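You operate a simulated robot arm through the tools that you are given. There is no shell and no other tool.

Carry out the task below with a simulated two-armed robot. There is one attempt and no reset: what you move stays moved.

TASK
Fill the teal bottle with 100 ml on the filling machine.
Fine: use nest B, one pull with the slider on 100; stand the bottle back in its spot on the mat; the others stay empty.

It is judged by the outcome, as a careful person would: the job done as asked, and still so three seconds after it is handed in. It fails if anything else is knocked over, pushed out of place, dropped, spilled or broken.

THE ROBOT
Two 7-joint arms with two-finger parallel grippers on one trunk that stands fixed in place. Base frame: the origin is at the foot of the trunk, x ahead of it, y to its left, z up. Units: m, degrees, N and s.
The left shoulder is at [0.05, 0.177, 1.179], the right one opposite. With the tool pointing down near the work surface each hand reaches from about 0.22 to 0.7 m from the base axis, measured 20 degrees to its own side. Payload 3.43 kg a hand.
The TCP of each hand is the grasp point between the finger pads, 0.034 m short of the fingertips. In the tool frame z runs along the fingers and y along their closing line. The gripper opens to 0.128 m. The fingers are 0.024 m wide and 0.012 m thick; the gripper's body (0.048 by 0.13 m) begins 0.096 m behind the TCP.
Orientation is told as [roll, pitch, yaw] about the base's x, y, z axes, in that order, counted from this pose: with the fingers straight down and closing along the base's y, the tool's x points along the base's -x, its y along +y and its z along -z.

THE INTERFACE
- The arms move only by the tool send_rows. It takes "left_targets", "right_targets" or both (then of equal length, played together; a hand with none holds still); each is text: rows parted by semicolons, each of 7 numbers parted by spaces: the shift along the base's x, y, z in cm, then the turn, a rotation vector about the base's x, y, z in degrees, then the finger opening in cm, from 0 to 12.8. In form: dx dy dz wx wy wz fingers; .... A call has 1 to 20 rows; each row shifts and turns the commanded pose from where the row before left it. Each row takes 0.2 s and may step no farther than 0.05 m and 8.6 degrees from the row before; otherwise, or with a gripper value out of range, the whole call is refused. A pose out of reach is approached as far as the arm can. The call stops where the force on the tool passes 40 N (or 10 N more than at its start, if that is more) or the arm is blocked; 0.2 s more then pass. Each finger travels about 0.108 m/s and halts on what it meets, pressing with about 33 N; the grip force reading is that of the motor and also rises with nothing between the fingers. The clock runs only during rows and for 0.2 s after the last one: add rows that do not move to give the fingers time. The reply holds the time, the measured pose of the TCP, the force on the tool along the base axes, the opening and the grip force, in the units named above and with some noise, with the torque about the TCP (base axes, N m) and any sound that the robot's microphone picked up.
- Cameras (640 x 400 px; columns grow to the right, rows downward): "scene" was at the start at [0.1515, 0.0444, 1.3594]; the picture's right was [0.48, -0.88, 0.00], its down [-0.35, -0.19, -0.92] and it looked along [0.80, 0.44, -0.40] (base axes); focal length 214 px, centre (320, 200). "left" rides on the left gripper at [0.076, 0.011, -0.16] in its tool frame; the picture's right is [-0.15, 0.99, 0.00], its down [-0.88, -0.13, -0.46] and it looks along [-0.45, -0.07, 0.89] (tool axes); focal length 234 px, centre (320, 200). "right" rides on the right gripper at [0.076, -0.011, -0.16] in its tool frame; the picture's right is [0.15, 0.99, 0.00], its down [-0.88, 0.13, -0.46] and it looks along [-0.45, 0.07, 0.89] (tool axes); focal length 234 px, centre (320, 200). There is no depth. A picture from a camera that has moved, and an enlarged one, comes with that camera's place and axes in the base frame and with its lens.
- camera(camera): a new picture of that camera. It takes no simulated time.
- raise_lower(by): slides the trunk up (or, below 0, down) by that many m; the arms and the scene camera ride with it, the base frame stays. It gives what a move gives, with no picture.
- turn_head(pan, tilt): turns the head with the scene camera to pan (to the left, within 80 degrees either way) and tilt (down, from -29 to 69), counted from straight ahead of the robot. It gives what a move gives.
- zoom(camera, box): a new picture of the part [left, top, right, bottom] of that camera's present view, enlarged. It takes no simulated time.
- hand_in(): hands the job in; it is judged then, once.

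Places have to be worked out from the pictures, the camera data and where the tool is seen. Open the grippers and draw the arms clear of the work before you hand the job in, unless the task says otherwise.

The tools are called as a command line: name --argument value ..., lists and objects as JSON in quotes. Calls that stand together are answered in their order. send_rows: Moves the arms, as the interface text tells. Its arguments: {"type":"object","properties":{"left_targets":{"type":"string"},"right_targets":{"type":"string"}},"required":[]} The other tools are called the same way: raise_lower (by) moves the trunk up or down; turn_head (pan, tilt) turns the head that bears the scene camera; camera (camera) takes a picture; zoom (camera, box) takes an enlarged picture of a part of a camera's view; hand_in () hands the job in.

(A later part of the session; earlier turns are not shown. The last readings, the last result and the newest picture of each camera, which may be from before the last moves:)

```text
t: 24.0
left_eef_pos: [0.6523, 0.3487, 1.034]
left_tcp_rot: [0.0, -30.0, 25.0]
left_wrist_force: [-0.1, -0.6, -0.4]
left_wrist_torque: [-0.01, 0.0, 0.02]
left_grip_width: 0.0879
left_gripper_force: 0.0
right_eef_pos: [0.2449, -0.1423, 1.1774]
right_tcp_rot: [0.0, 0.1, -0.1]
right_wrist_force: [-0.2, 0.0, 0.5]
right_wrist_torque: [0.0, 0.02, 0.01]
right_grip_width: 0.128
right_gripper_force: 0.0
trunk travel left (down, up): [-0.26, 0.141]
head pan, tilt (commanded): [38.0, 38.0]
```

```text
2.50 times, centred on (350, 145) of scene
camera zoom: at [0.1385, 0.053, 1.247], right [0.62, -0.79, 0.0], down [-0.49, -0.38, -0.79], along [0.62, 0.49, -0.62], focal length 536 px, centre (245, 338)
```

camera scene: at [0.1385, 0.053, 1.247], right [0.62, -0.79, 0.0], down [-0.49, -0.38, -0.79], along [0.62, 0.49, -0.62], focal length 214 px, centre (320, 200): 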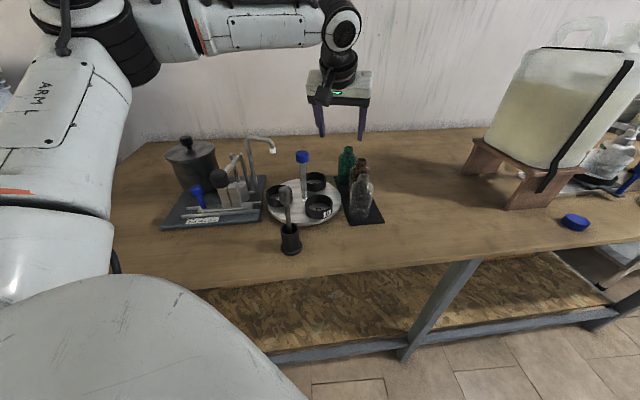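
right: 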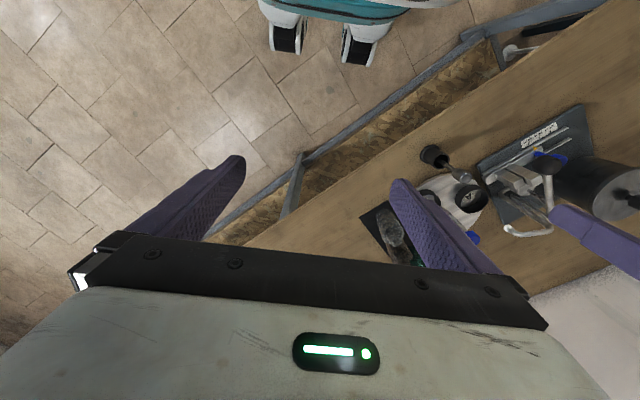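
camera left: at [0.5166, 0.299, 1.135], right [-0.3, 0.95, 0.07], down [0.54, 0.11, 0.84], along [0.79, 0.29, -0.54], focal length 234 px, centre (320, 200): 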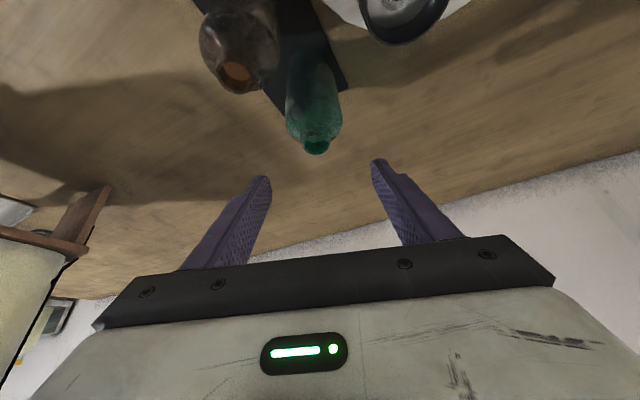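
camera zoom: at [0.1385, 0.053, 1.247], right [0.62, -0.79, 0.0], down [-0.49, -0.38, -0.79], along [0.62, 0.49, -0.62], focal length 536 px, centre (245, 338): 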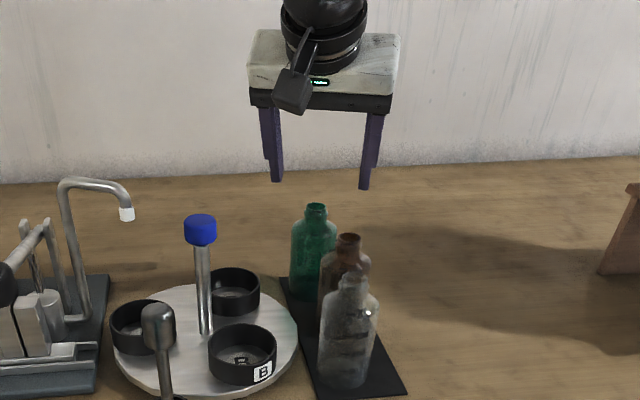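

The hand is over the bottle: the neck projects midway between the fingers and both views agree within about 2 mm. I descend to the grasp height at z about 0.936, with the fingers open either side of it.

send_rows --left_targets "0 0 -2.0 0 0 0 8.4; 0 0 -2.0 0 0 0 8.4; 0 0 -2.0 0 0 0 8.4; 0 0 -1.5 0 0 0 8.4; 0 0 0 0 0 0 8.4"

camera --camera "left"

zoom --camera "scene" --box '[290, 85, 410, 230]'

```text
t: 25.2
left_eef_pos: [0.6513, 0.3485, 0.9593]
left_tcp_rot: [-0.1, -30.1, 24.9]
left_wrist_force: [0.9, 0.6, -0.5]
left_wrist_torque: [0.02, -0.01, -0.01]
left_grip_width: 0.0838
left_gripper_force: 0.1
right_eef_pos: [0.2438, -0.1409, 1.1779]
right_tcp_rot: [0.0, 0.0, 0.0]
right_wrist_force: [0.4, 0.3, 0.4]
right_wrist_torque: [0.0, 0.01, 0.0]
right_grip_width: 0.128
right_gripper_force: 0.1
trunk travel left (down, up): [-0.26, 0.141]
head pan, tilt (commanded): [38.0, 38.0]
```

```text
taken
camera left: at [0.5162, 0.2993, 1.0601], right [-0.3, 0.95, 0.07], down [0.54, 0.11, 0.84], along [0.79, 0.29, -0.54], focal length 234 px, centre (320, 200)
```

left: 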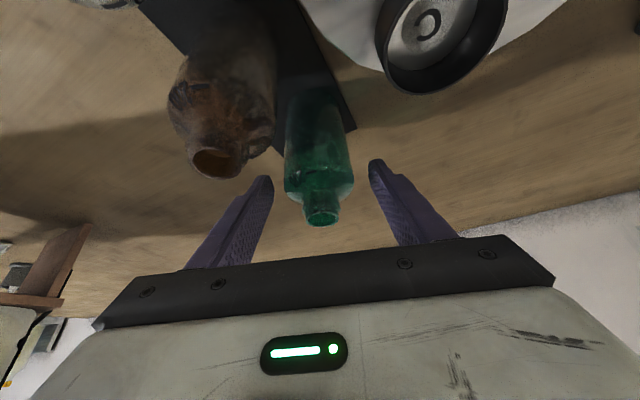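

```text
2.76 times, centred on (350, 158) of scene
camera zoom: at [0.1385, 0.053, 1.247], right [0.62, -0.79, 0.0], down [-0.49, -0.38, -0.79], along [0.62, 0.49, -0.62], focal length 592 px, centre (237, 317)
```

zoom: 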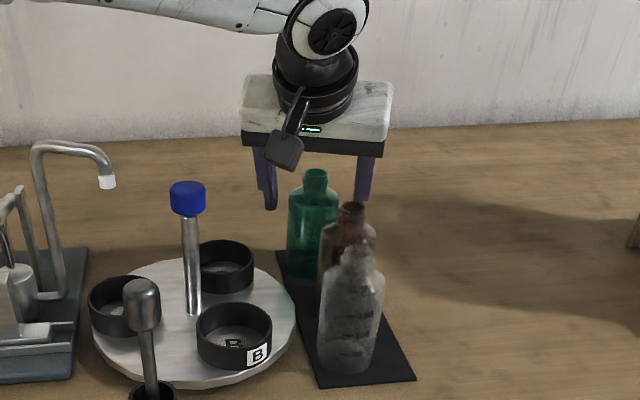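

The fingers straddle the teal bottle evenly and the brown one stays clear. I descend the last 2.3 cm, then close on the body.

send_rows --left_targets "0 0 -1.2 0 0 0 8.4; 0 0 -1.1 0 0 0 8.4; 0 0 0 0 0 0 8.4; 0 0 0 0 0 0 7.2; 0 0 0 0 0 0 6.4; 0 0 0 0 0 0 5.6; 0 0 0 0 0 0 5.0; 0 0 0 0 0 0 5.0; 0 0 0 0 0 0 5.0"

camera --camera "left"

zoom --camera "scene" --box '[290, 85, 410, 230]'

```text
t: 27.2
left_eef_pos: [0.6524, 0.3484, 0.9368]
left_tcp_rot: [-0.1, -30.0, 25.0]
left_wrist_force: [-0.3, 0.1, 0.0]
left_wrist_torque: [0.0, -0.04, 0.01]
left_grip_width: 0.0537
left_gripper_force: 33.1
right_eef_pos: [0.245, -0.1423, 1.1764]
right_tcp_rot: [0.0, -0.1, 0.0]
right_wrist_force: [1.1, -0.3, -0.3]
right_wrist_torque: [0.02, 0.0, 0.0]
right_grip_width: 0.1277
right_gripper_force: 0.1
trunk travel left (down, up): [-0.26, 0.141]
head pan, tilt (commanded): [38.0, 38.0]
```

```text
taken
camera left: at [0.5164, 0.2995, 1.0371], right [-0.3, 0.95, 0.07], down [0.54, 0.11, 0.84], along [0.79, 0.29, -0.54], focal length 234 px, centre (320, 200)
```

left: 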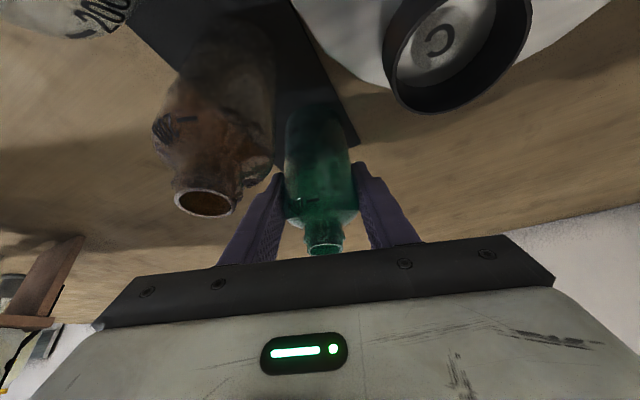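

```text
2.76 times, centred on (350, 158) of scene
camera zoom: at [0.1385, 0.0531, 1.247], right [0.62, -0.79, 0.0], down [-0.49, -0.38, -0.79], along [0.62, 0.49, -0.62], focal length 592 px, centre (237, 317)
```

zoom: 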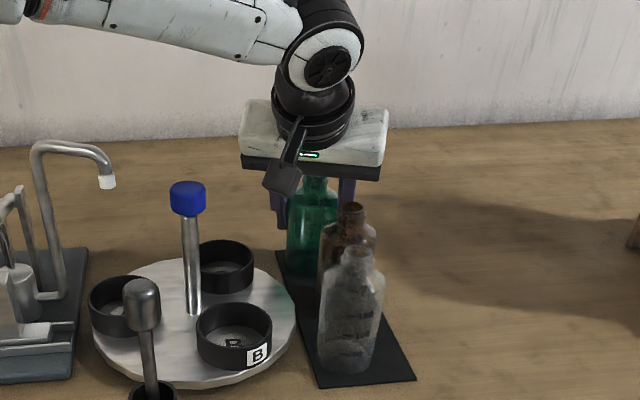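

The bottle is held at 5.4 cm width and 33 N, with the TCP at [0.652, 0.3487, 0.9365], which I note as its spot. I lift it straight up clear of the neighbours.

send_rows --left_targets "0 0 1 0 0 0 5; 0 0 2 0 0 0 5; 0 0 3 0 0 0 5; 0 0 3 0 0 0 5; 0 0 3 0 0 0 5; 0 0 3 0 0 0 5; 0 0 0 0 0 0 5"

camera --camera "scene"

camera --camera "left"

```text
t: 28.8
left_eef_pos: [0.6532, 0.3492, 1.0877]
left_tcp_rot: [-0.1, -30.1, 25.0]
left_wrist_force: [0.2, 0.3, -0.8]
left_wrist_torque: [0.0, -0.01, 0.0]
left_grip_width: 0.054
left_gripper_force: 32.7
right_eef_pos: [0.245, -0.1412, 1.1776]
right_tcp_rot: [0.0, -0.1, 0.1]
right_wrist_force: [-0.6, -0.1, -0.4]
right_wrist_torque: [-0.01, 0.04, 0.01]
right_grip_width: 0.1281
right_gripper_force: 0.2
trunk travel left (down, up): [-0.26, 0.141]
head pan, tilt (commanded): [38.0, 38.0]
```

```text
taken
camera scene: at [0.1385, 0.0531, 1.247], right [0.62, -0.79, 0.0], down [-0.49, -0.38, -0.79], along [0.62, 0.49, -0.62], focal length 214 px, centre (320, 200)
```

scene: 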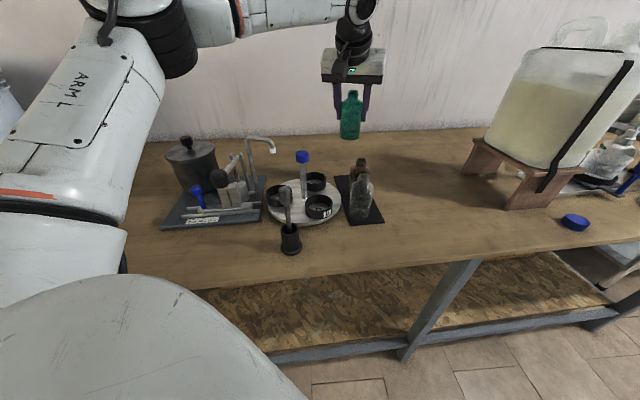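

```text
taken
camera left: at [0.5163, 0.2998, 1.1876], right [-0.3, 0.95, 0.07], down [0.54, 0.11, 0.84], along [0.79, 0.29, -0.54], focal length 234 px, centre (320, 200)
```

left: 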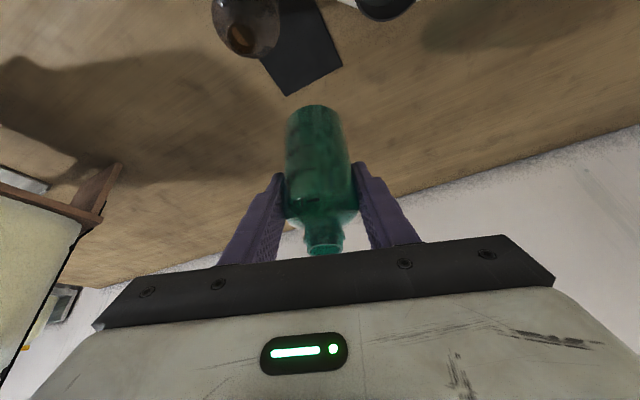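

The bottle lifted cleanly. I check its verticality and its base position relative to the TCP.

zoom --camera "scene" --box '[310, 70, 390, 150]'

zoom --camera "scene" --box '[250, 140, 400, 260]'

```text
5.00 times, centred on (350, 110) of scene
camera zoom: at [0.1385, 0.0531, 1.247], right [0.62, -0.79, 0.0], down [-0.49, -0.38, -0.79], along [0.62, 0.49, -0.62], focal length 1072 px, centre (170, 650)
```

zoom: 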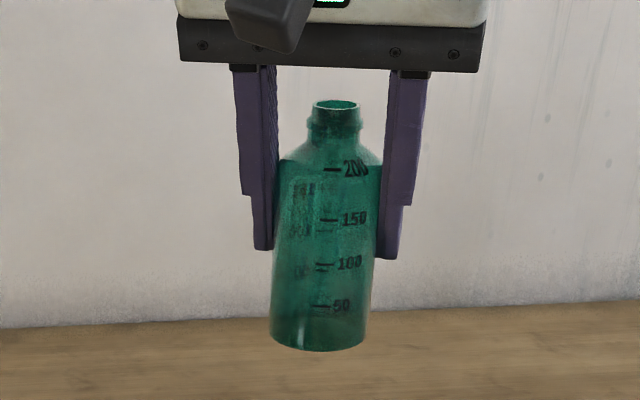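

```text
3.33 times, centred on (325, 200) of scene
camera zoom: at [0.1385, 0.0531, 1.247], right [0.62, -0.79, 0.0], down [-0.49, -0.38, -0.79], along [0.62, 0.49, -0.62], focal length 715 px, centre (303, 200)
```

zoom: 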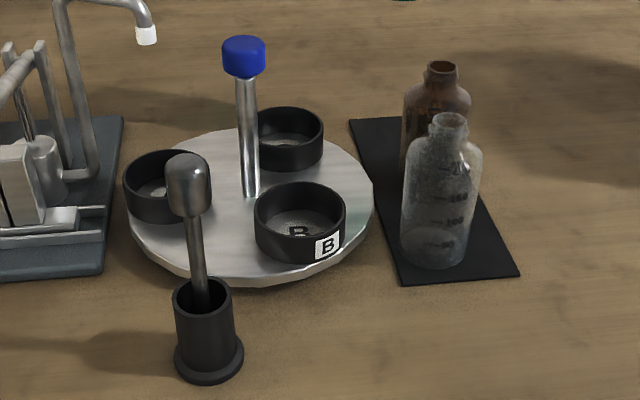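

The bottle hangs vertical with its base about 7.8 cm below the TCP. Nest B is at about [0.469, 0.315], with its floor near 0.884 and rim near 0.903. I carry the bottle over nest B at height.

send_rows --left_targets "-3.67 -0.68 0.3 0 0 0 5; -3.67 -0.68 0.3 0 0 0 5; -3.67 -0.68 0.3 0 0 0 5; -3.67 -0.68 0.3 0 0 0 5; -3.67 -0.68 0 0 0 0 5; 0 0 0 0 0 0 5; 0 0 0 0 0 0 5"

camera --camera "left"

zoom --camera "scene" --box '[240, 100, 390, 240]'

```text
t: 30.4
left_eef_pos: [0.4688, 0.3163, 1.099]
left_tcp_rot: [-0.2, -30.1, 25.1]
left_wrist_force: [-0.4, -0.3, 0.2]
left_wrist_torque: [0.02, 0.01, 0.01]
left_grip_width: 0.054
left_gripper_force: 33.2
right_eef_pos: [0.2449, -0.1416, 1.1787]
right_tcp_rot: [0.0, 0.0, 0.1]
right_wrist_force: [0.6, 0.2, 0.1]
right_wrist_torque: [-0.01, 0.02, 0.0]
right_grip_width: 0.128
right_gripper_force: 0.1
trunk travel left (down, up): [-0.26, 0.141]
head pan, tilt (commanded): [38.0, 38.0]
```

```text
taken
camera left: at [0.3326, 0.2663, 1.2], right [-0.3, 0.95, 0.07], down [0.54, 0.11, 0.84], along [0.79, 0.29, -0.54], focal length 234 px, centre (320, 200)
```

left: 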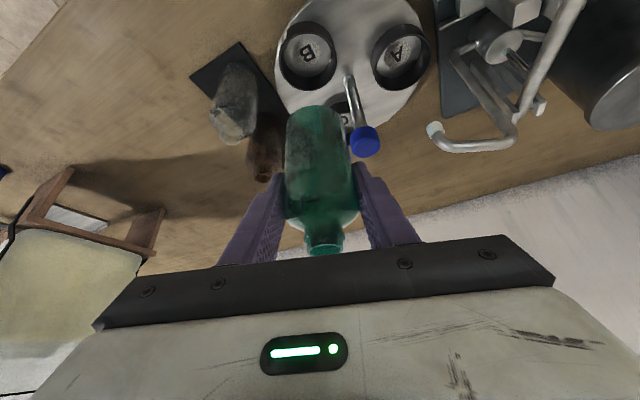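

```text
2.86 times, centred on (315, 170) of scene
camera zoom: at [0.1385, 0.053, 1.247], right [0.62, -0.79, 0.0], down [-0.49, -0.38, -0.79], along [0.62, 0.49, -0.62], focal length 613 px, centre (334, 286)
```

zoom: 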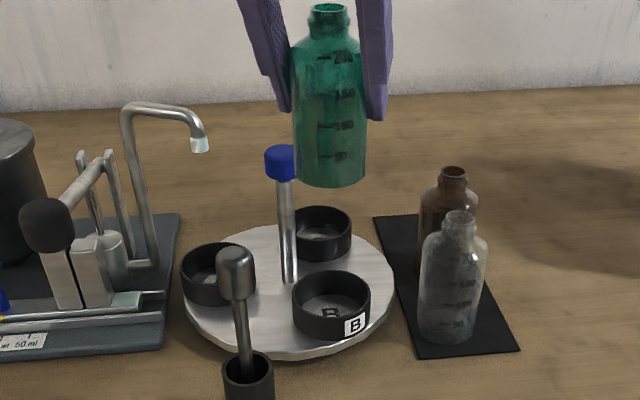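

The bottle base and nest B share the same column in the scene view. I check the other direction with an enlarged hand-camera view.

zoom --camera "left" --box '[260, 0, 440, 130]'

zoom --camera "scene" --box '[280, 130, 360, 230]'

```text
3.08 times, centred on (350, 65) of left
camera zoom: at [0.3326, 0.2663, 1.2], right [-0.3, 0.95, 0.07], down [0.54, 0.11, 0.84], along [0.79, 0.29, -0.54], focal length 720 px, centre (228, 615)
```

zoom: 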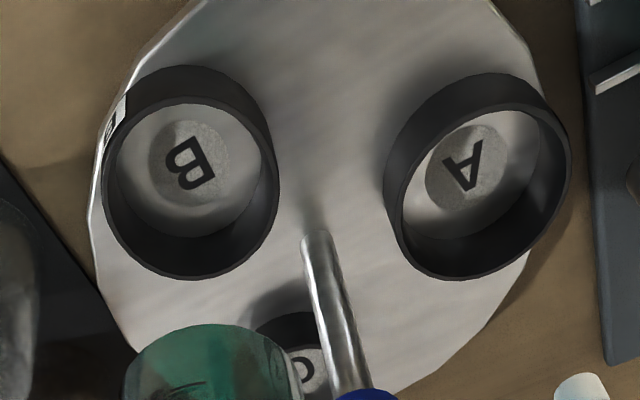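

```text
4.00 times, centred on (320, 180) of scene
camera zoom: at [0.1385, 0.053, 1.247], right [0.62, -0.79, 0.0], down [-0.49, -0.38, -0.79], along [0.62, 0.49, -0.62], focal length 858 px, centre (320, 280)
```

zoom: 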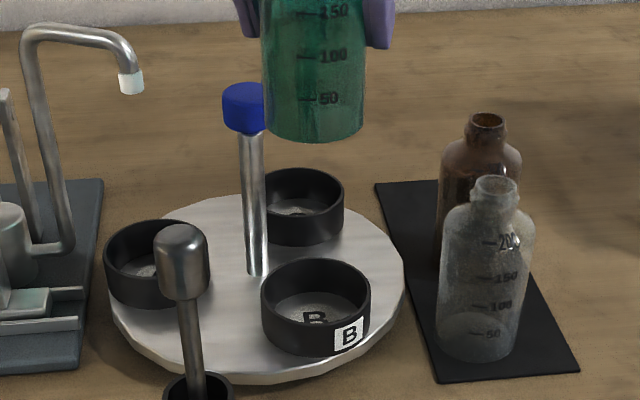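

Nest B and bottle agree within a few mm, and the nest gives about 3.5 mm of radial clearance. Turning the hand 20° more about the vertical keeps the camera box farther from the standing stirrer. I do that, then descend partway and recheck.

send_rows --left_targets "0 0 0 0 0 6.67 5; 0 0 0 0 0 6.67 5; 0 0 0 0 0 6.66 5; 0 -0.08 -2.5 0 0 0 5; 0 0 -2.5 0 0 0 5; 0 0 -2.5 0 0 0 5; 0 0 -2.5 0 0 0 5; 0 0 0 0 0 0 5; 0 0 0 0 0 0 5"

camera --camera "left"

zoom --camera "scene" --box '[265, 120, 375, 230]'

zoom --camera "scene" --box '[200, 60, 420, 260]'

```text
t: 32.4
left_eef_pos: [0.469, 0.3143, 0.9985]
left_tcp_rot: [-0.1, -30.0, 45.0]
left_wrist_force: [0.3, -0.7, -0.5]
left_wrist_torque: [0.04, 0.0, 0.03]
left_grip_width: 0.0539
left_gripper_force: 32.8
right_eef_pos: [0.245, -0.141, 1.178]
right_tcp_rot: [0.1, -0.1, 0.0]
right_wrist_force: [-0.2, 0.3, -0.7]
right_wrist_torque: [0.01, 0.02, -0.02]
right_grip_width: 0.1279
right_gripper_force: 0.0
trunk travel left (down, up): [-0.26, 0.141]
head pan, tilt (commanded): [38.0, 38.0]
```

```text
taken
camera left: at [0.3584, 0.2217, 1.0989], right [-0.61, 0.79, 0.07], down [0.47, 0.29, 0.84], along [0.64, 0.54, -0.54], focal length 234 px, centre (320, 200)
```

left: 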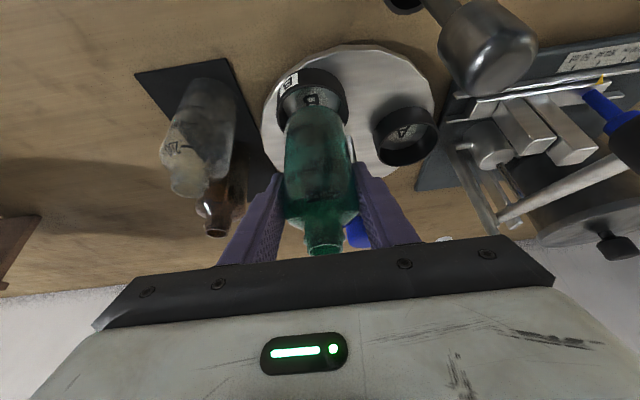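

```text
3.64 times, centred on (320, 175) of scene
camera zoom: at [0.1385, 0.0531, 1.247], right [0.62, -0.79, 0.0], down [-0.49, -0.38, -0.79], along [0.62, 0.49, -0.62], focal length 780 px, centre (320, 291)
```

zoom: 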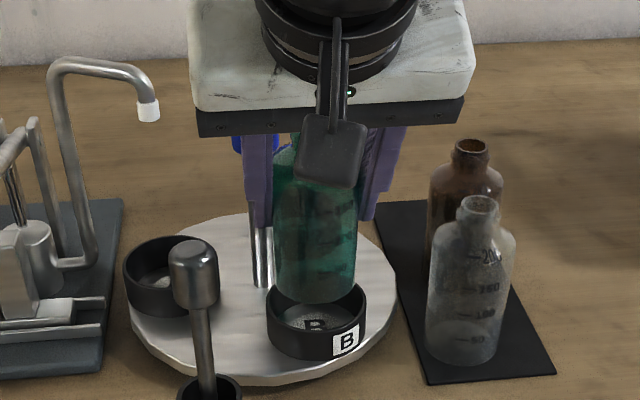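

```text
2.00 times, centred on (310, 160) of scene
camera zoom: at [0.1385, 0.0531, 1.247], right [0.62, -0.79, 0.0], down [-0.49, -0.38, -0.79], along [0.62, 0.49, -0.62], focal length 429 px, centre (340, 280)
```

zoom: 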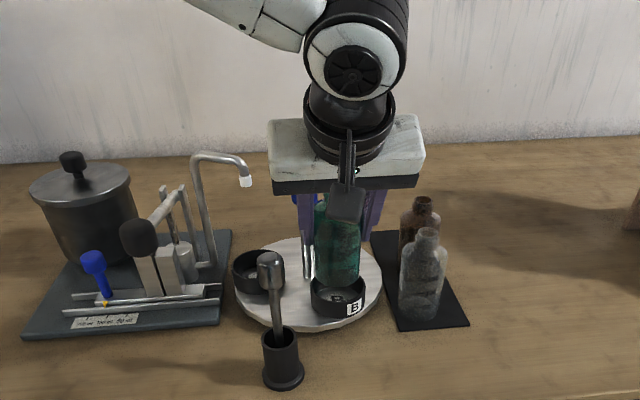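

The lateral alignment is within about 1 mm in the scene view. I enlarge the hand view to check the depth direction.

zoom --camera "left" --box '[255, 45, 375, 145]'

camera --camera "right"

```text
4.00 times, centred on (315, 95) of left
camera zoom: at [0.3584, 0.2217, 1.0989], right [-0.61, 0.79, 0.07], down [0.47, 0.29, 0.84], along [0.64, 0.54, -0.54], focal length 937 px, centre (340, 620)
```

zoom: 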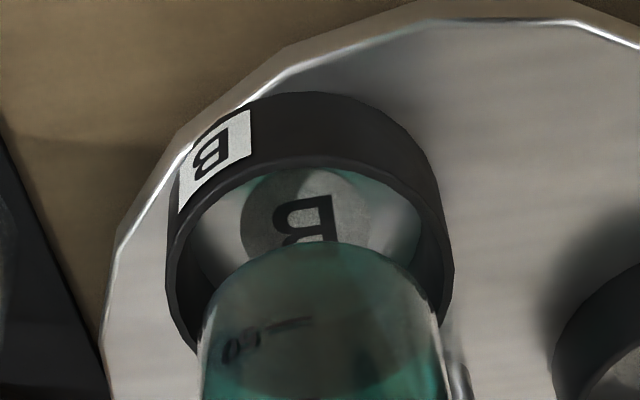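

```text
taken
camera right: at [0.1687, -0.1525, 1.3372], right [-0.15, 0.99, 0.0], down [0.88, 0.13, 0.46], along [0.45, 0.07, -0.89], focal length 234 px, centre (320, 200)
```

right: 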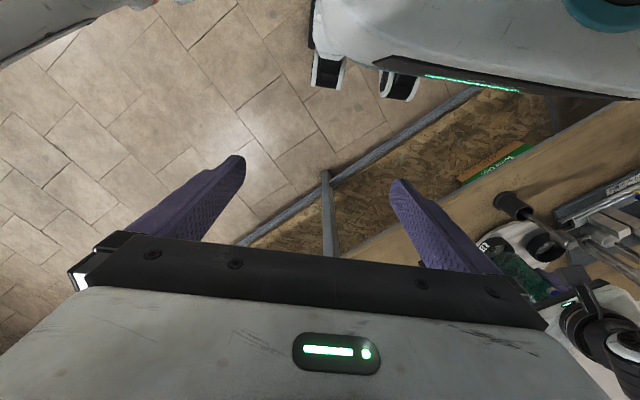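

The bottle sits about 2 mm off toward the machine side relative to the nest. I correct by about (+1.1, −1.4) mm and lower its base into the mouth of the nest, watching the force.

send_rows --left_targets "0.11 -0.14 -0.5 0 0 0 5; 0 0 -0.6 0 0 0 5; 0 0 -0.6 0 0 0 5; 0 0 -0.4 0 0 0 5; 0 0 -0.3 0 0 0 5; 0 0 0 0 0 0 5"

zoom --camera "scene" --box '[265, 120, 375, 230]'

zoom --camera "left" --box '[255, 45, 375, 145]'

```text
t: 33.8
left_eef_pos: [0.4705, 0.3141, 0.9745]
left_tcp_rot: [0.0, -30.1, 45.0]
left_wrist_force: [-1.0, 0.0, -0.4]
left_wrist_torque: [-0.02, 0.02, 0.04]
left_grip_width: 0.0537
left_gripper_force: 32.9
right_eef_pos: [0.2441, -0.1421, 1.1784]
right_tcp_rot: [-0.1, 0.0, 0.0]
right_wrist_force: [0.1, -0.1, -0.4]
right_wrist_torque: [0.04, 0.0, 0.0]
right_grip_width: 0.1279
right_gripper_force: 0.0
trunk travel left (down, up): [-0.26, 0.141]
head pan, tilt (commanded): [38.0, 38.0]
```

```text
3.64 times, centred on (320, 175) of scene
camera zoom: at [0.1385, 0.053, 1.247], right [0.62, -0.79, 0.0], down [-0.49, -0.38, -0.79], along [0.62, 0.49, -0.62], focal length 780 px, centre (320, 291)
```

zoom: 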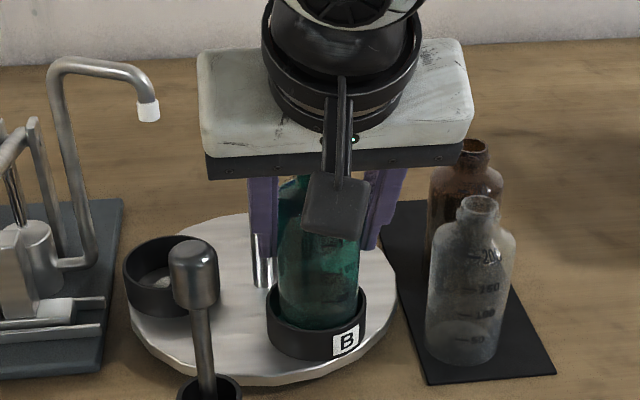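

```text
4.00 times, centred on (315, 95) of left
camera zoom: at [0.36, 0.22, 1.0751], right [-0.61, 0.79, 0.07], down [0.47, 0.29, 0.84], along [0.64, 0.54, -0.54], focal length 937 px, centre (340, 620)
```

zoom: 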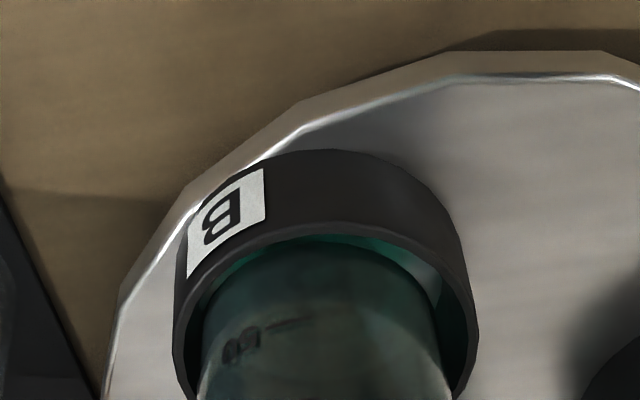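

The bottle's base has entered the nest mouth without contact and looks centred. I continue down in small steps until it touches the floor.

send_rows --left_targets "0 0 -0.4 0 0 0 5; 0 0 -0.4 0 0 0 5; 0 0 -0.2 0 0 0 5; 0 0 0 0 0 0 5"

```text
t: 34.8
left_eef_pos: [0.4708, 0.3129, 0.9652]
left_tcp_rot: [-0.1, -30.0, 45.0]
left_wrist_force: [-1.1, 0.1, 0.6]
left_wrist_torque: [-0.01, 0.0, 0.04]
left_grip_width: 0.0539
left_gripper_force: 33.2
right_eef_pos: [0.2449, -0.1416, 1.1771]
right_tcp_rot: [0.0, -0.1, 0.0]
right_wrist_force: [-0.3, 0.1, -0.2]
right_wrist_torque: [-0.03, -0.02, 0.0]
right_grip_width: 0.1281
right_gripper_force: 0.0
trunk travel left (down, up): [-0.26, 0.141]
head pan, tilt (commanded): [38.0, 38.0]
```

send_rows --left_targets "0 0 -0.15 0 0 0 5; 0 0 -0.15 0 0 0 5; 0 0 -0.1 0 0 0 5; 0 0 0 0 0 0 5"

zoom --camera "scene" --box '[265, 120, 375, 230]'

```text
t: 35.8
left_eef_pos: [0.4693, 0.3138, 0.9622]
left_tcp_rot: [0.0, -30.1, 45.0]
left_wrist_force: [0.3, 0.1, 0.0]
left_wrist_torque: [-0.03, -0.02, -0.02]
left_grip_width: 0.0541
left_gripper_force: 33.4
right_eef_pos: [0.2439, -0.1428, 1.1785]
right_tcp_rot: [0.0, -0.1, 0.0]
right_wrist_force: [0.4, -0.8, 1.3]
right_wrist_torque: [0.02, 0.02, -0.01]
right_grip_width: 0.1279
right_gripper_force: 0.1
trunk travel left (down, up): [-0.26, 0.141]
head pan, tilt (commanded): [38.0, 38.0]
```

```text
3.64 times, centred on (320, 175) of scene
camera zoom: at [0.1385, 0.053, 1.247], right [0.62, -0.79, 0.0], down [-0.49, -0.38, -0.79], along [0.62, 0.49, -0.62], focal length 780 px, centre (320, 291)
```

zoom: 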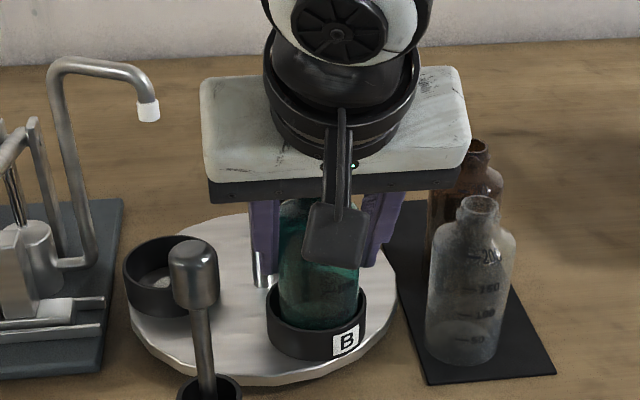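

Still no contact, so I keep lowering in small steps.

send_rows --left_targets "0 0 -0.15 0 0 0 5; 0 0 -0.15 0 0 0 5; 0 0 0 0 0 0 5"

```text
t: 36.6
left_eef_pos: [0.4691, 0.3133, 0.9585]
left_tcp_rot: [0.0, -30.1, 45.0]
left_wrist_force: [1.0, 0.1, -0.2]
left_wrist_torque: [0.01, -0.01, 0.0]
left_grip_width: 0.0538
left_gripper_force: 33.0
right_eef_pos: [0.244, -0.1425, 1.1765]
right_tcp_rot: [-0.1, 0.0, 0.0]
right_wrist_force: [0.1, 0.2, 0.1]
right_wrist_torque: [0.01, -0.01, 0.03]
right_grip_width: 0.1278
right_gripper_force: 0.0
trunk travel left (down, up): [-0.26, 0.141]
head pan, tilt (commanded): [38.0, 38.0]
```

send_rows --left_targets "0 0 -0.15 0 0 0 5; 0 0 -0.15 0 0 0 5; 0 0 0 0 0 0 5"

zoom --camera "left" --box '[255, 45, 375, 145]'

```text
t: 37.4
left_eef_pos: [0.4704, 0.3138, 0.9547]
left_tcp_rot: [-0.2, -30.1, 45.1]
left_wrist_force: [-1.3, 0.3, 2.2]
left_wrist_torque: [0.04, 0.09, 0.02]
left_grip_width: 0.054
left_gripper_force: 32.7
right_eef_pos: [0.2438, -0.1427, 1.1782]
right_tcp_rot: [0.0, 0.0, 0.0]
right_wrist_force: [0.2, 0.3, -0.1]
right_wrist_torque: [-0.01, 0.0, 0.0]
right_grip_width: 0.128
right_gripper_force: 0.0
trunk travel left (down, up): [-0.26, 0.141]
head pan, tilt (commanded): [38.0, 38.0]
```

```text
4.00 times, centred on (315, 95) of left
camera zoom: at [0.3598, 0.2192, 1.0556], right [-0.61, 0.79, 0.07], down [0.47, 0.29, 0.84], along [0.64, 0.54, -0.54], focal length 937 px, centre (340, 620)
```

zoom: 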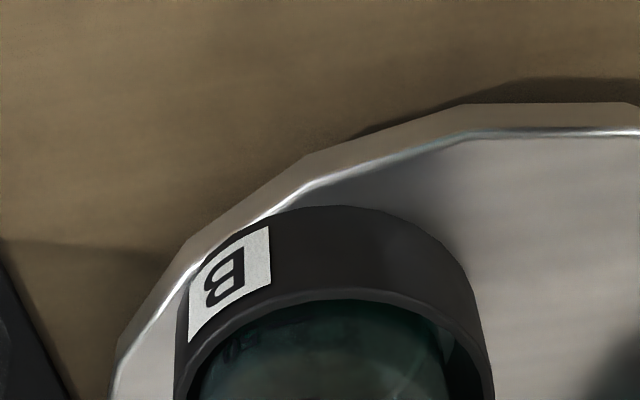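

A small upward force has appeared (2.2 N), so the base seems to touch the floor at TCP z about 0.955. One more millimetre to confirm.

send_rows --left_targets "0 0 -0.1 0 0 0 5; 0 0 0 0 0 0 5"

```text
t: 38.0
left_eef_pos: [0.4698, 0.313, 0.9547]
left_tcp_rot: [-0.2, -30.2, 45.0]
left_wrist_force: [-0.5, 1.1, 7.5]
left_wrist_torque: [0.07, 0.07, 0.02]
left_grip_width: 0.0539
left_gripper_force: 32.9
right_eef_pos: [0.2448, -0.1411, 1.1772]
right_tcp_rot: [0.1, 0.0, 0.0]
right_wrist_force: [-0.5, -0.9, 0.4]
right_wrist_torque: [-0.03, -0.01, -0.02]
right_grip_width: 0.1282
right_gripper_force: 0.0
trunk travel left (down, up): [-0.26, 0.141]
head pan, tilt (commanded): [38.0, 38.0]
```

The base is seated on the nest floor (7.5 N). I release gently and rise straight up.

send_rows --left_targets "0 0 0.1 0 0 0 5.8; 0 0 0 0 0 0 6.6; 0 0 0 0 0 0 7.4; 0 0 0 0 0 0 7.4; 0 0 1.5 0 0 0 7.4; 0 0 2.5 0 0 0 7.4; 0 0 3 0 0 0 7.4; 0 0 3 0 0 0 7.4; 0 0 3 0 0 0 7.4; 0 0 0 0 0 0 7.4"

camera --camera "left"

zoom --camera "scene" --box '[220, 80, 400, 240]'

```text
t: 40.2
left_eef_pos: [0.4694, 0.3142, 1.0855]
left_tcp_rot: [0.0, -30.1, 45.0]
left_wrist_force: [-0.5, 0.0, -0.3]
left_wrist_torque: [-0.03, -0.02, 0.02]
left_grip_width: 0.0738
left_gripper_force: 0.1
right_eef_pos: [0.2444, -0.1421, 1.1776]
right_tcp_rot: [0.1, 0.0, 0.1]
right_wrist_force: [0.3, -0.2, 0.6]
right_wrist_torque: [0.04, 0.0, -0.02]
right_grip_width: 0.128
right_gripper_force: 0.0
trunk travel left (down, up): [-0.26, 0.141]
head pan, tilt (commanded): [38.0, 38.0]
```

```text
taken
camera left: at [0.3595, 0.2201, 1.1853], right [-0.61, 0.79, 0.07], down [0.47, 0.29, 0.84], along [0.64, 0.54, -0.54], focal length 234 px, centre (320, 200)
```

left: 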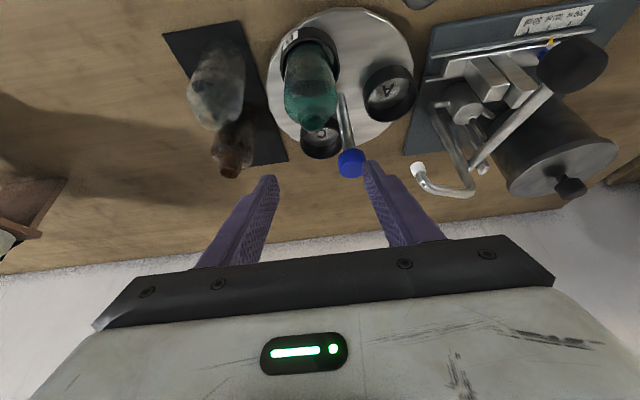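

```text
2.50 times, centred on (310, 160) of scene
camera zoom: at [0.1385, 0.0531, 1.247], right [0.62, -0.79, 0.0], down [-0.49, -0.38, -0.79], along [0.62, 0.49, -0.62], focal length 536 px, centre (345, 300)
```

zoom: 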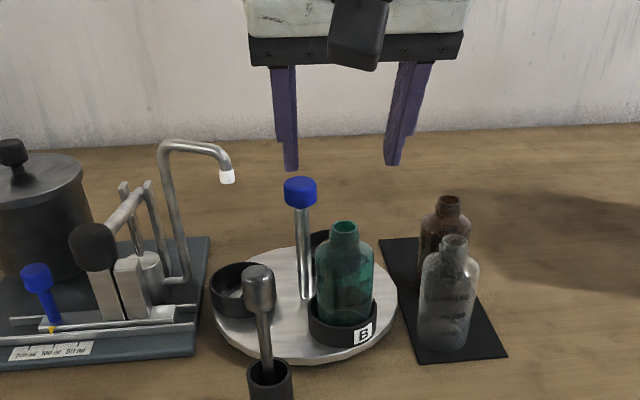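

The teal bottle stands upright in nest B. Next I go for the turntable's centre knob at about [0.487, 0.380, 1.008]: rise, straighten the tool, move over the knob and yaw to +75° so that a −120° twist ends at −45°.

send_rows --left_targets "0 0 4 0 0 0 6; 0.43 1.64 1.0 -5.3 5.3 0 6; 0.43 1.64 1.0 -5.3 5.3 0 6; 0.44 1.64 1.0 -5.3 5.3 0 6; 0.44 1.63 0 -5.3 5.3 0 6; 0 0 0 0 0 7.5 6; 0 0 0 0 0 7.5 6; 0 0 0 0 0 7.5 6; 0 0 0 0 0 7.5 6; 0 0 0 0 0 0 6; 0 0 0 0 0 0 6"

camera --camera "left"

camera --camera "scene"

```text
t: 42.6
left_eef_pos: [0.4867, 0.3791, 1.1545]
left_tcp_rot: [0.0, -0.1, 75.1]
left_wrist_force: [-0.1, 0.1, -0.9]
left_wrist_torque: [0.01, 0.0, 0.01]
left_grip_width: 0.0598
left_gripper_force: 0.0
right_eef_pos: [0.2447, -0.1417, 1.1769]
right_tcp_rot: [0.0, 0.1, 0.0]
right_wrist_force: [-0.3, 1.1, 0.6]
right_wrist_torque: [0.01, 0.0, -0.03]
right_grip_width: 0.1279
right_gripper_force: 0.0
trunk travel left (down, up): [-0.26, 0.141]
head pan, tilt (commanded): [38.0, 38.0]
```

```text
taken
camera left: at [0.4574, 0.3094, 1.3146], right [-0.92, 0.4, 0.0], down [0.35, 0.82, 0.46], along [0.18, 0.42, -0.89], focal length 234 px, centre (320, 200)
```

left: 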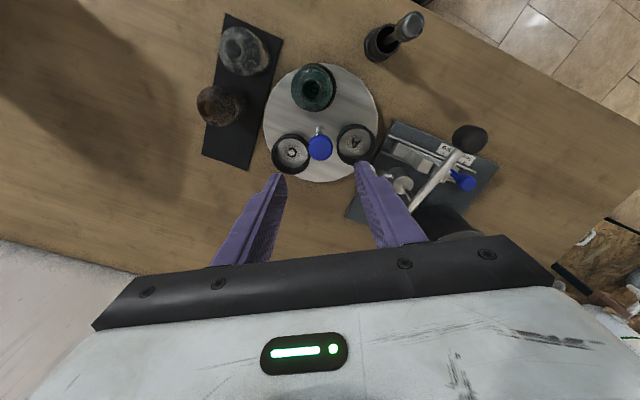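

```text
taken
camera scene: at [0.1385, 0.053, 1.247], right [0.62, -0.79, 0.0], down [-0.49, -0.38, -0.79], along [0.62, 0.49, -0.62], focal length 214 px, centre (320, 200)
```

scene: 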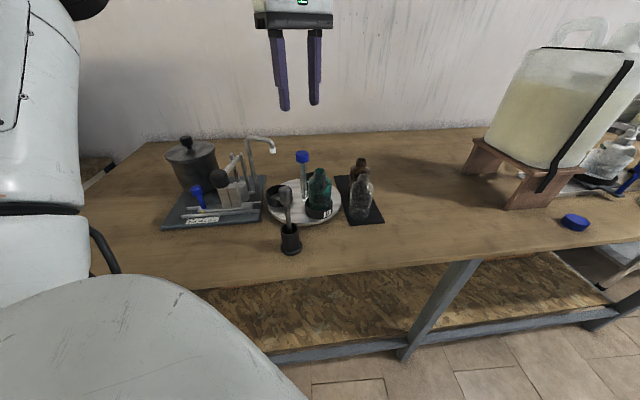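

Yaw 75° is reachable. Before gripping, I rehearse the −120° turn in the air to be sure the wrist can do it without hitting a limit.

send_rows --left_targets "0 0 0 0 0 -8 6; 0 0 0 0 0 -8 6; 0 0 0 0 0 -8 6; 0 0 0 0 0 -8 6; 0 0 0 0 0 -8 6; 0 0 0 0 0 -8 6; 0 0 0 0 0 -8 6; 0 0 0 0 0 -8 6; 0 0 0 0 0 -8 6; 0 0 0 0 0 -8 6; 0 0 0 0 0 -8 6; 0 0 0 0 0 -8 6; 0 0 0 0 0 -8 6; 0 0 0 0 0 -8 6; 0 0 0 0 0 -8 6; 0 0 0 0 0 0 6"

camera --camera "left"

```text
t: 46.0
left_eef_pos: [0.4873, 0.3799, 1.1536]
left_tcp_rot: [-0.1, -0.1, -45.1]
left_wrist_force: [0.4, -0.2, 0.2]
left_wrist_torque: [0.01, 0.0, 0.01]
left_grip_width: 0.06
left_gripper_force: 0.1
right_eef_pos: [0.2444, -0.1404, 1.1782]
right_tcp_rot: [0.0, 0.0, 0.0]
right_wrist_force: [0.3, 0.4, 0.0]
right_wrist_torque: [-0.03, 0.01, -0.03]
right_grip_width: 0.1277
right_gripper_force: 0.0
trunk travel left (down, up): [-0.26, 0.141]
head pan, tilt (commanded): [38.0, 38.0]
```

```text
taken
camera left: at [0.4429, 0.442, 1.3148], right [0.8, 0.59, 0.0], down [0.53, -0.71, 0.46], along [0.27, -0.37, -0.89], focal length 234 px, centre (320, 200)
```

left: 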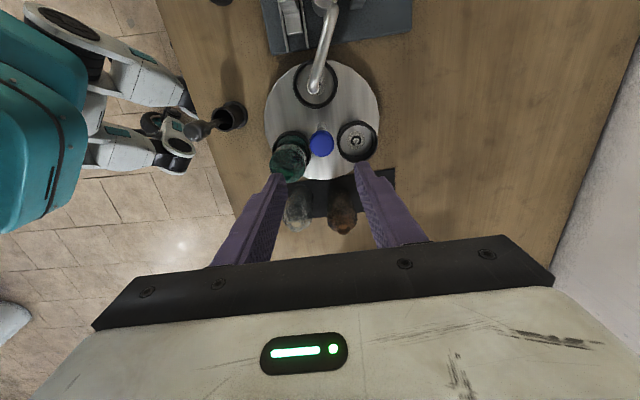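

The turn is feasible. From this viewpoint I record how nest A sits beneath the spout as a reference, and refine the knob position.

zoom --camera "left" --box '[250, 40, 400, 190]'

```text
2.67 times, centred on (325, 115) of left
camera zoom: at [0.4429, 0.442, 1.3148], right [0.8, 0.59, 0.0], down [0.53, -0.71, 0.46], along [0.27, -0.37, -0.89], focal length 624 px, centre (307, 427)
```

zoom: 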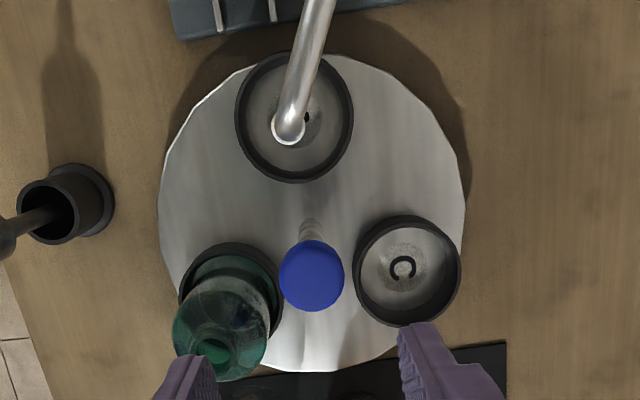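

The left camera shows a small systematic bias between opposite views. I check it against the fingertips, whose tool coordinates are known.

zoom --camera "left" --box '[250, 145, 390, 255]'

zoom --camera "scene" --box '[250, 60, 370, 230]'

```text
3.64 times, centred on (320, 200) of left
camera zoom: at [0.4429, 0.442, 1.3148], right [0.8, 0.59, 0.0], down [0.53, -0.71, 0.46], along [0.27, -0.37, -0.89], focal length 852 px, centre (320, 200)
```

zoom: 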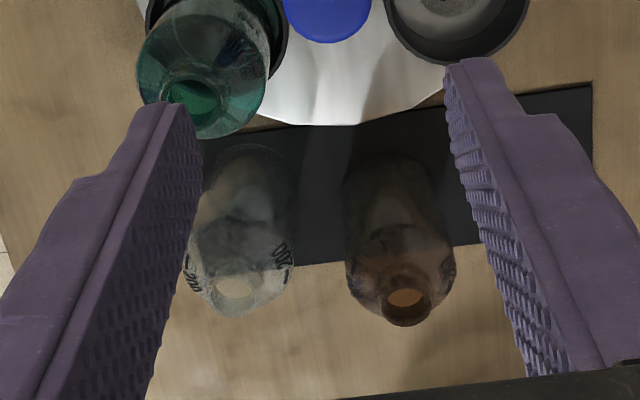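

```text
2.35 times, centred on (310, 145) of scene
camera zoom: at [0.1385, 0.053, 1.247], right [0.62, -0.79, 0.0], down [-0.49, -0.38, -0.79], along [0.62, 0.49, -0.62], focal length 505 px, centre (344, 329)
```

zoom: 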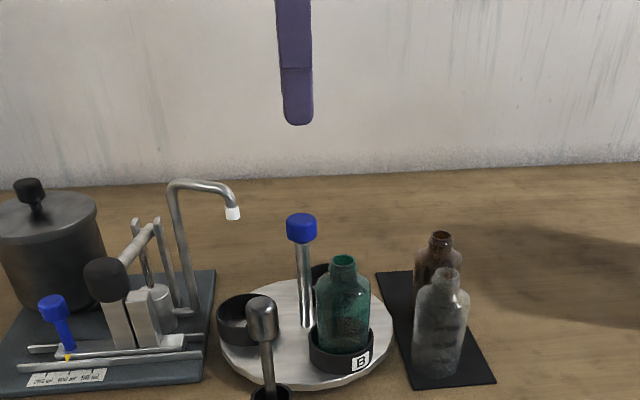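

Combining the lateral readings of two nearly perpendicular views, the knob axis is about 2.5 mm in +y from the present TCP. I turn back to yaw 75° with that correction and check again.

send_rows --left_targets "0 0.25 0 0 0 8 6; 0 0 0 0 0 8 6; 0 0 0 0 0 8 6; 0 0 0 0 0 8 6; 0 0 0 0 0 8 6; 0 0 0 0 0 8 6; 0 0 0 0 0 8 6; 0 0 0 0 0 8 6; 0 0 0 0 0 8 6; 0 0 0 0 0 8 6; 0 0 0 0 0 8 6; 0 0 0 0 0 8 6; 0 0 0 0 0 8 6; 0 0 0 0 0 8 6; 0 0 0 0 0 8 6; 0 0 0 0 0 0 6"

zoom --camera "left" --box '[250, 50, 400, 190]'

zoom --camera "scene" --box '[250, 60, 370, 230]'

```text
t: 49.4
left_eef_pos: [0.4875, 0.3818, 1.1546]
left_tcp_rot: [-0.1, -0.1, 75.2]
left_wrist_force: [-0.3, -0.4, -0.2]
left_wrist_torque: [-0.02, -0.02, 0.01]
left_grip_width: 0.0601
left_gripper_force: 0.0
right_eef_pos: [0.2452, -0.1427, 1.1779]
right_tcp_rot: [-0.1, 0.0, 0.0]
right_wrist_force: [-0.2, 0.1, -0.4]
right_wrist_torque: [0.01, -0.02, 0.03]
right_grip_width: 0.1279
right_gripper_force: 0.0
trunk travel left (down, up): [-0.26, 0.141]
head pan, tilt (commanded): [38.0, 38.0]
```

```text
2.86 times, centred on (325, 120) of left
camera zoom: at [0.4575, 0.312, 1.3145], right [-0.92, 0.4, 0.0], down [0.35, 0.82, 0.46], along [0.18, 0.42, -0.89], focal length 669 px, centre (306, 429)
```

zoom: 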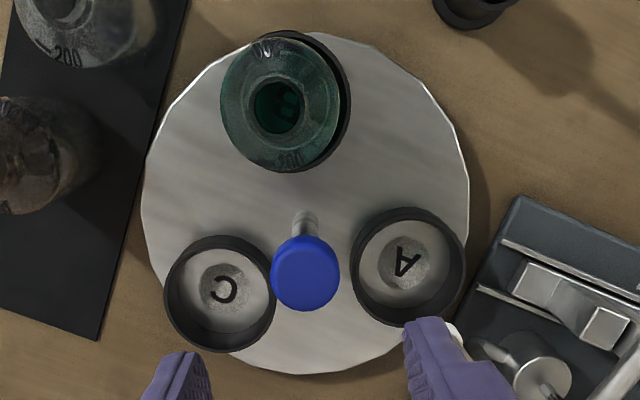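

```text
2.35 times, centred on (310, 145) of scene
camera zoom: at [0.1385, 0.053, 1.247], right [0.62, -0.79, 0.0], down [-0.49, -0.38, -0.79], along [0.62, 0.49, -0.62], focal length 505 px, centre (344, 329)
```

zoom: 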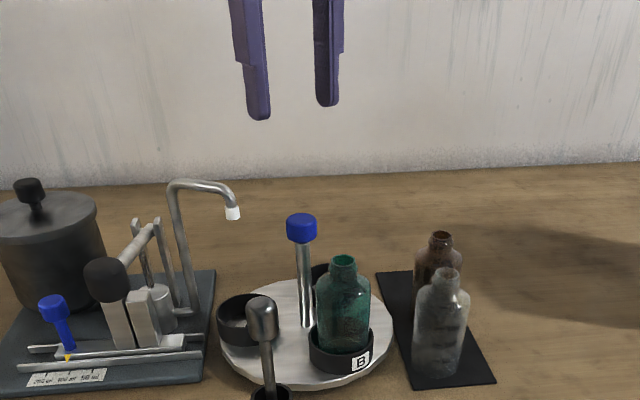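

The knob is now centred laterally within about 0.5 mm in this view as well. I descend over the knob with a 4.6 cm opening, staying clear of the spout nozzle.

send_rows --left_targets "0 0 -3.5 0 0 0 4.6; 0 0 -3.5 0 0 0 4.6; 0 0 -3 0 0 0 4.6; 0 0 -2 0 0 0 4.6; 0 0 -1.4 0 0 0 4.6; 0 0 -1.2 0 0 0 4.6; 0 0 0 0 0 0 4.6; 0 0 0 0 0 0 4.6"

camera --camera "left"

zoom --camera "scene" --box '[230, 60, 370, 230]'

```text
t: 51.2
left_eef_pos: [0.4869, 0.3811, 1.0084]
left_tcp_rot: [-0.1, -0.2, 75.0]
left_wrist_force: [-0.5, 0.1, -0.9]
left_wrist_torque: [0.04, 0.01, -0.01]
left_grip_width: 0.0458
left_gripper_force: 0.1
right_eef_pos: [0.2454, -0.1413, 1.1787]
right_tcp_rot: [0.1, 0.1, 0.0]
right_wrist_force: [0.3, 0.5, 0.2]
right_wrist_torque: [0.02, -0.02, 0.01]
right_grip_width: 0.1282
right_gripper_force: 0.0
trunk travel left (down, up): [-0.26, 0.141]
head pan, tilt (commanded): [38.0, 38.0]
```

```text
taken
camera left: at [0.4569, 0.3122, 1.1683], right [-0.92, 0.4, 0.0], down [0.35, 0.82, 0.46], along [0.18, 0.42, -0.89], focal length 234 px, centre (320, 200)
```

left: 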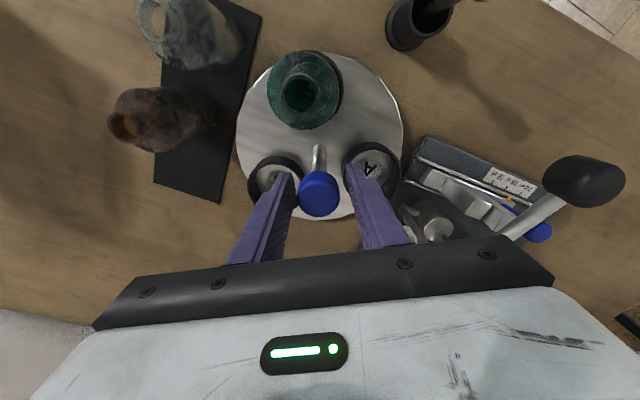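

```text
2.35 times, centred on (300, 145) of scene
camera zoom: at [0.1385, 0.053, 1.247], right [0.62, -0.79, 0.0], down [-0.49, -0.38, -0.79], along [0.62, 0.49, -0.62], focal length 505 px, centre (367, 329)
```

zoom: 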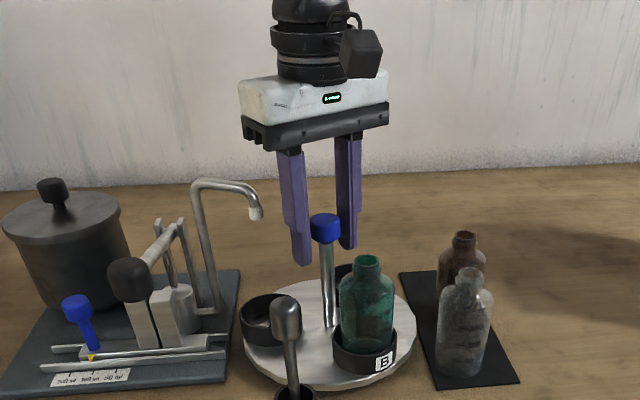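

The knob sits at the grasp point between the pads. I close on it, then make a small trial turn of −16° to see whether the turntable follows.

send_rows --left_targets "0 0 0 0 0 0 3.6; 0 0 0 0 0 0 2.4; 0 0 0 0 0 0 2.4; 0 0 0 0 0 0 2.4"

send_rows --left_targets "0 0 0 0 0 -4 2.4; 0 0 0 0 0 -6 2.4; 0 0 0 0 0 -6 2.4; 0 0 0 0 0 0 2.4"

camera --camera "left"

zoom --camera "scene" --box '[230, 60, 370, 230]'

```text
t: 52.2
left_eef_pos: [0.4872, 0.3817, 1.0101]
left_tcp_rot: [-0.3, -0.1, 75.0]
left_wrist_force: [8.4, -1.0, -0.1]
left_wrist_torque: [-0.2, 0.16, -0.02]
left_grip_width: 0.032
left_gripper_force: 44.5
right_eef_pos: [0.2451, -0.1418, 1.1771]
right_tcp_rot: [0.1, 0.1, -0.1]
right_wrist_force: [-0.7, 0.2, -0.9]
right_wrist_torque: [0.02, -0.02, 0.02]
right_grip_width: 0.1283
right_gripper_force: 0.1
trunk travel left (down, up): [-0.26, 0.141]
head pan, tilt (commanded): [38.0, 38.0]
```

```text
t: 53.2
left_eef_pos: [0.4865, 0.3815, 1.0088]
left_tcp_rot: [-0.1, -0.1, 58.8]
left_wrist_force: [7.0, -1.0, 0.1]
left_wrist_torque: [-0.08, 0.28, -0.03]
left_grip_width: 0.0319
left_gripper_force: 44.8
right_eef_pos: [0.2456, -0.1428, 1.1769]
right_tcp_rot: [0.1, 0.1, -0.1]
right_wrist_force: [-0.5, -0.2, -0.2]
right_wrist_torque: [-0.01, -0.01, -0.01]
right_grip_width: 0.1278
right_gripper_force: 0.0
trunk travel left (down, up): [-0.26, 0.141]
head pan, tilt (commanded): [38.0, 38.0]
```

```text
taken
camera left: at [0.4396, 0.3232, 1.1684], right [-0.77, 0.64, 0.0], down [0.56, 0.69, 0.46], along [0.29, 0.35, -0.89], focal length 234 px, centre (320, 200)
```

left: 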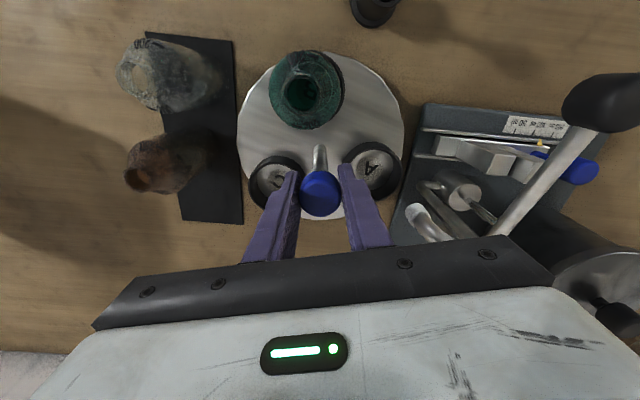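

```text
2.35 times, centred on (300, 145) of scene
camera zoom: at [0.1393, 0.0529, 1.247], right [0.62, -0.79, 0.0], down [-0.49, -0.38, -0.79], along [0.62, 0.49, -0.62], focal length 505 px, centre (367, 329)
```

zoom: 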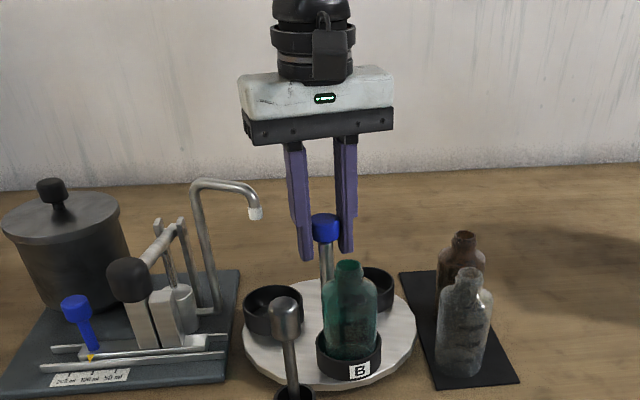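

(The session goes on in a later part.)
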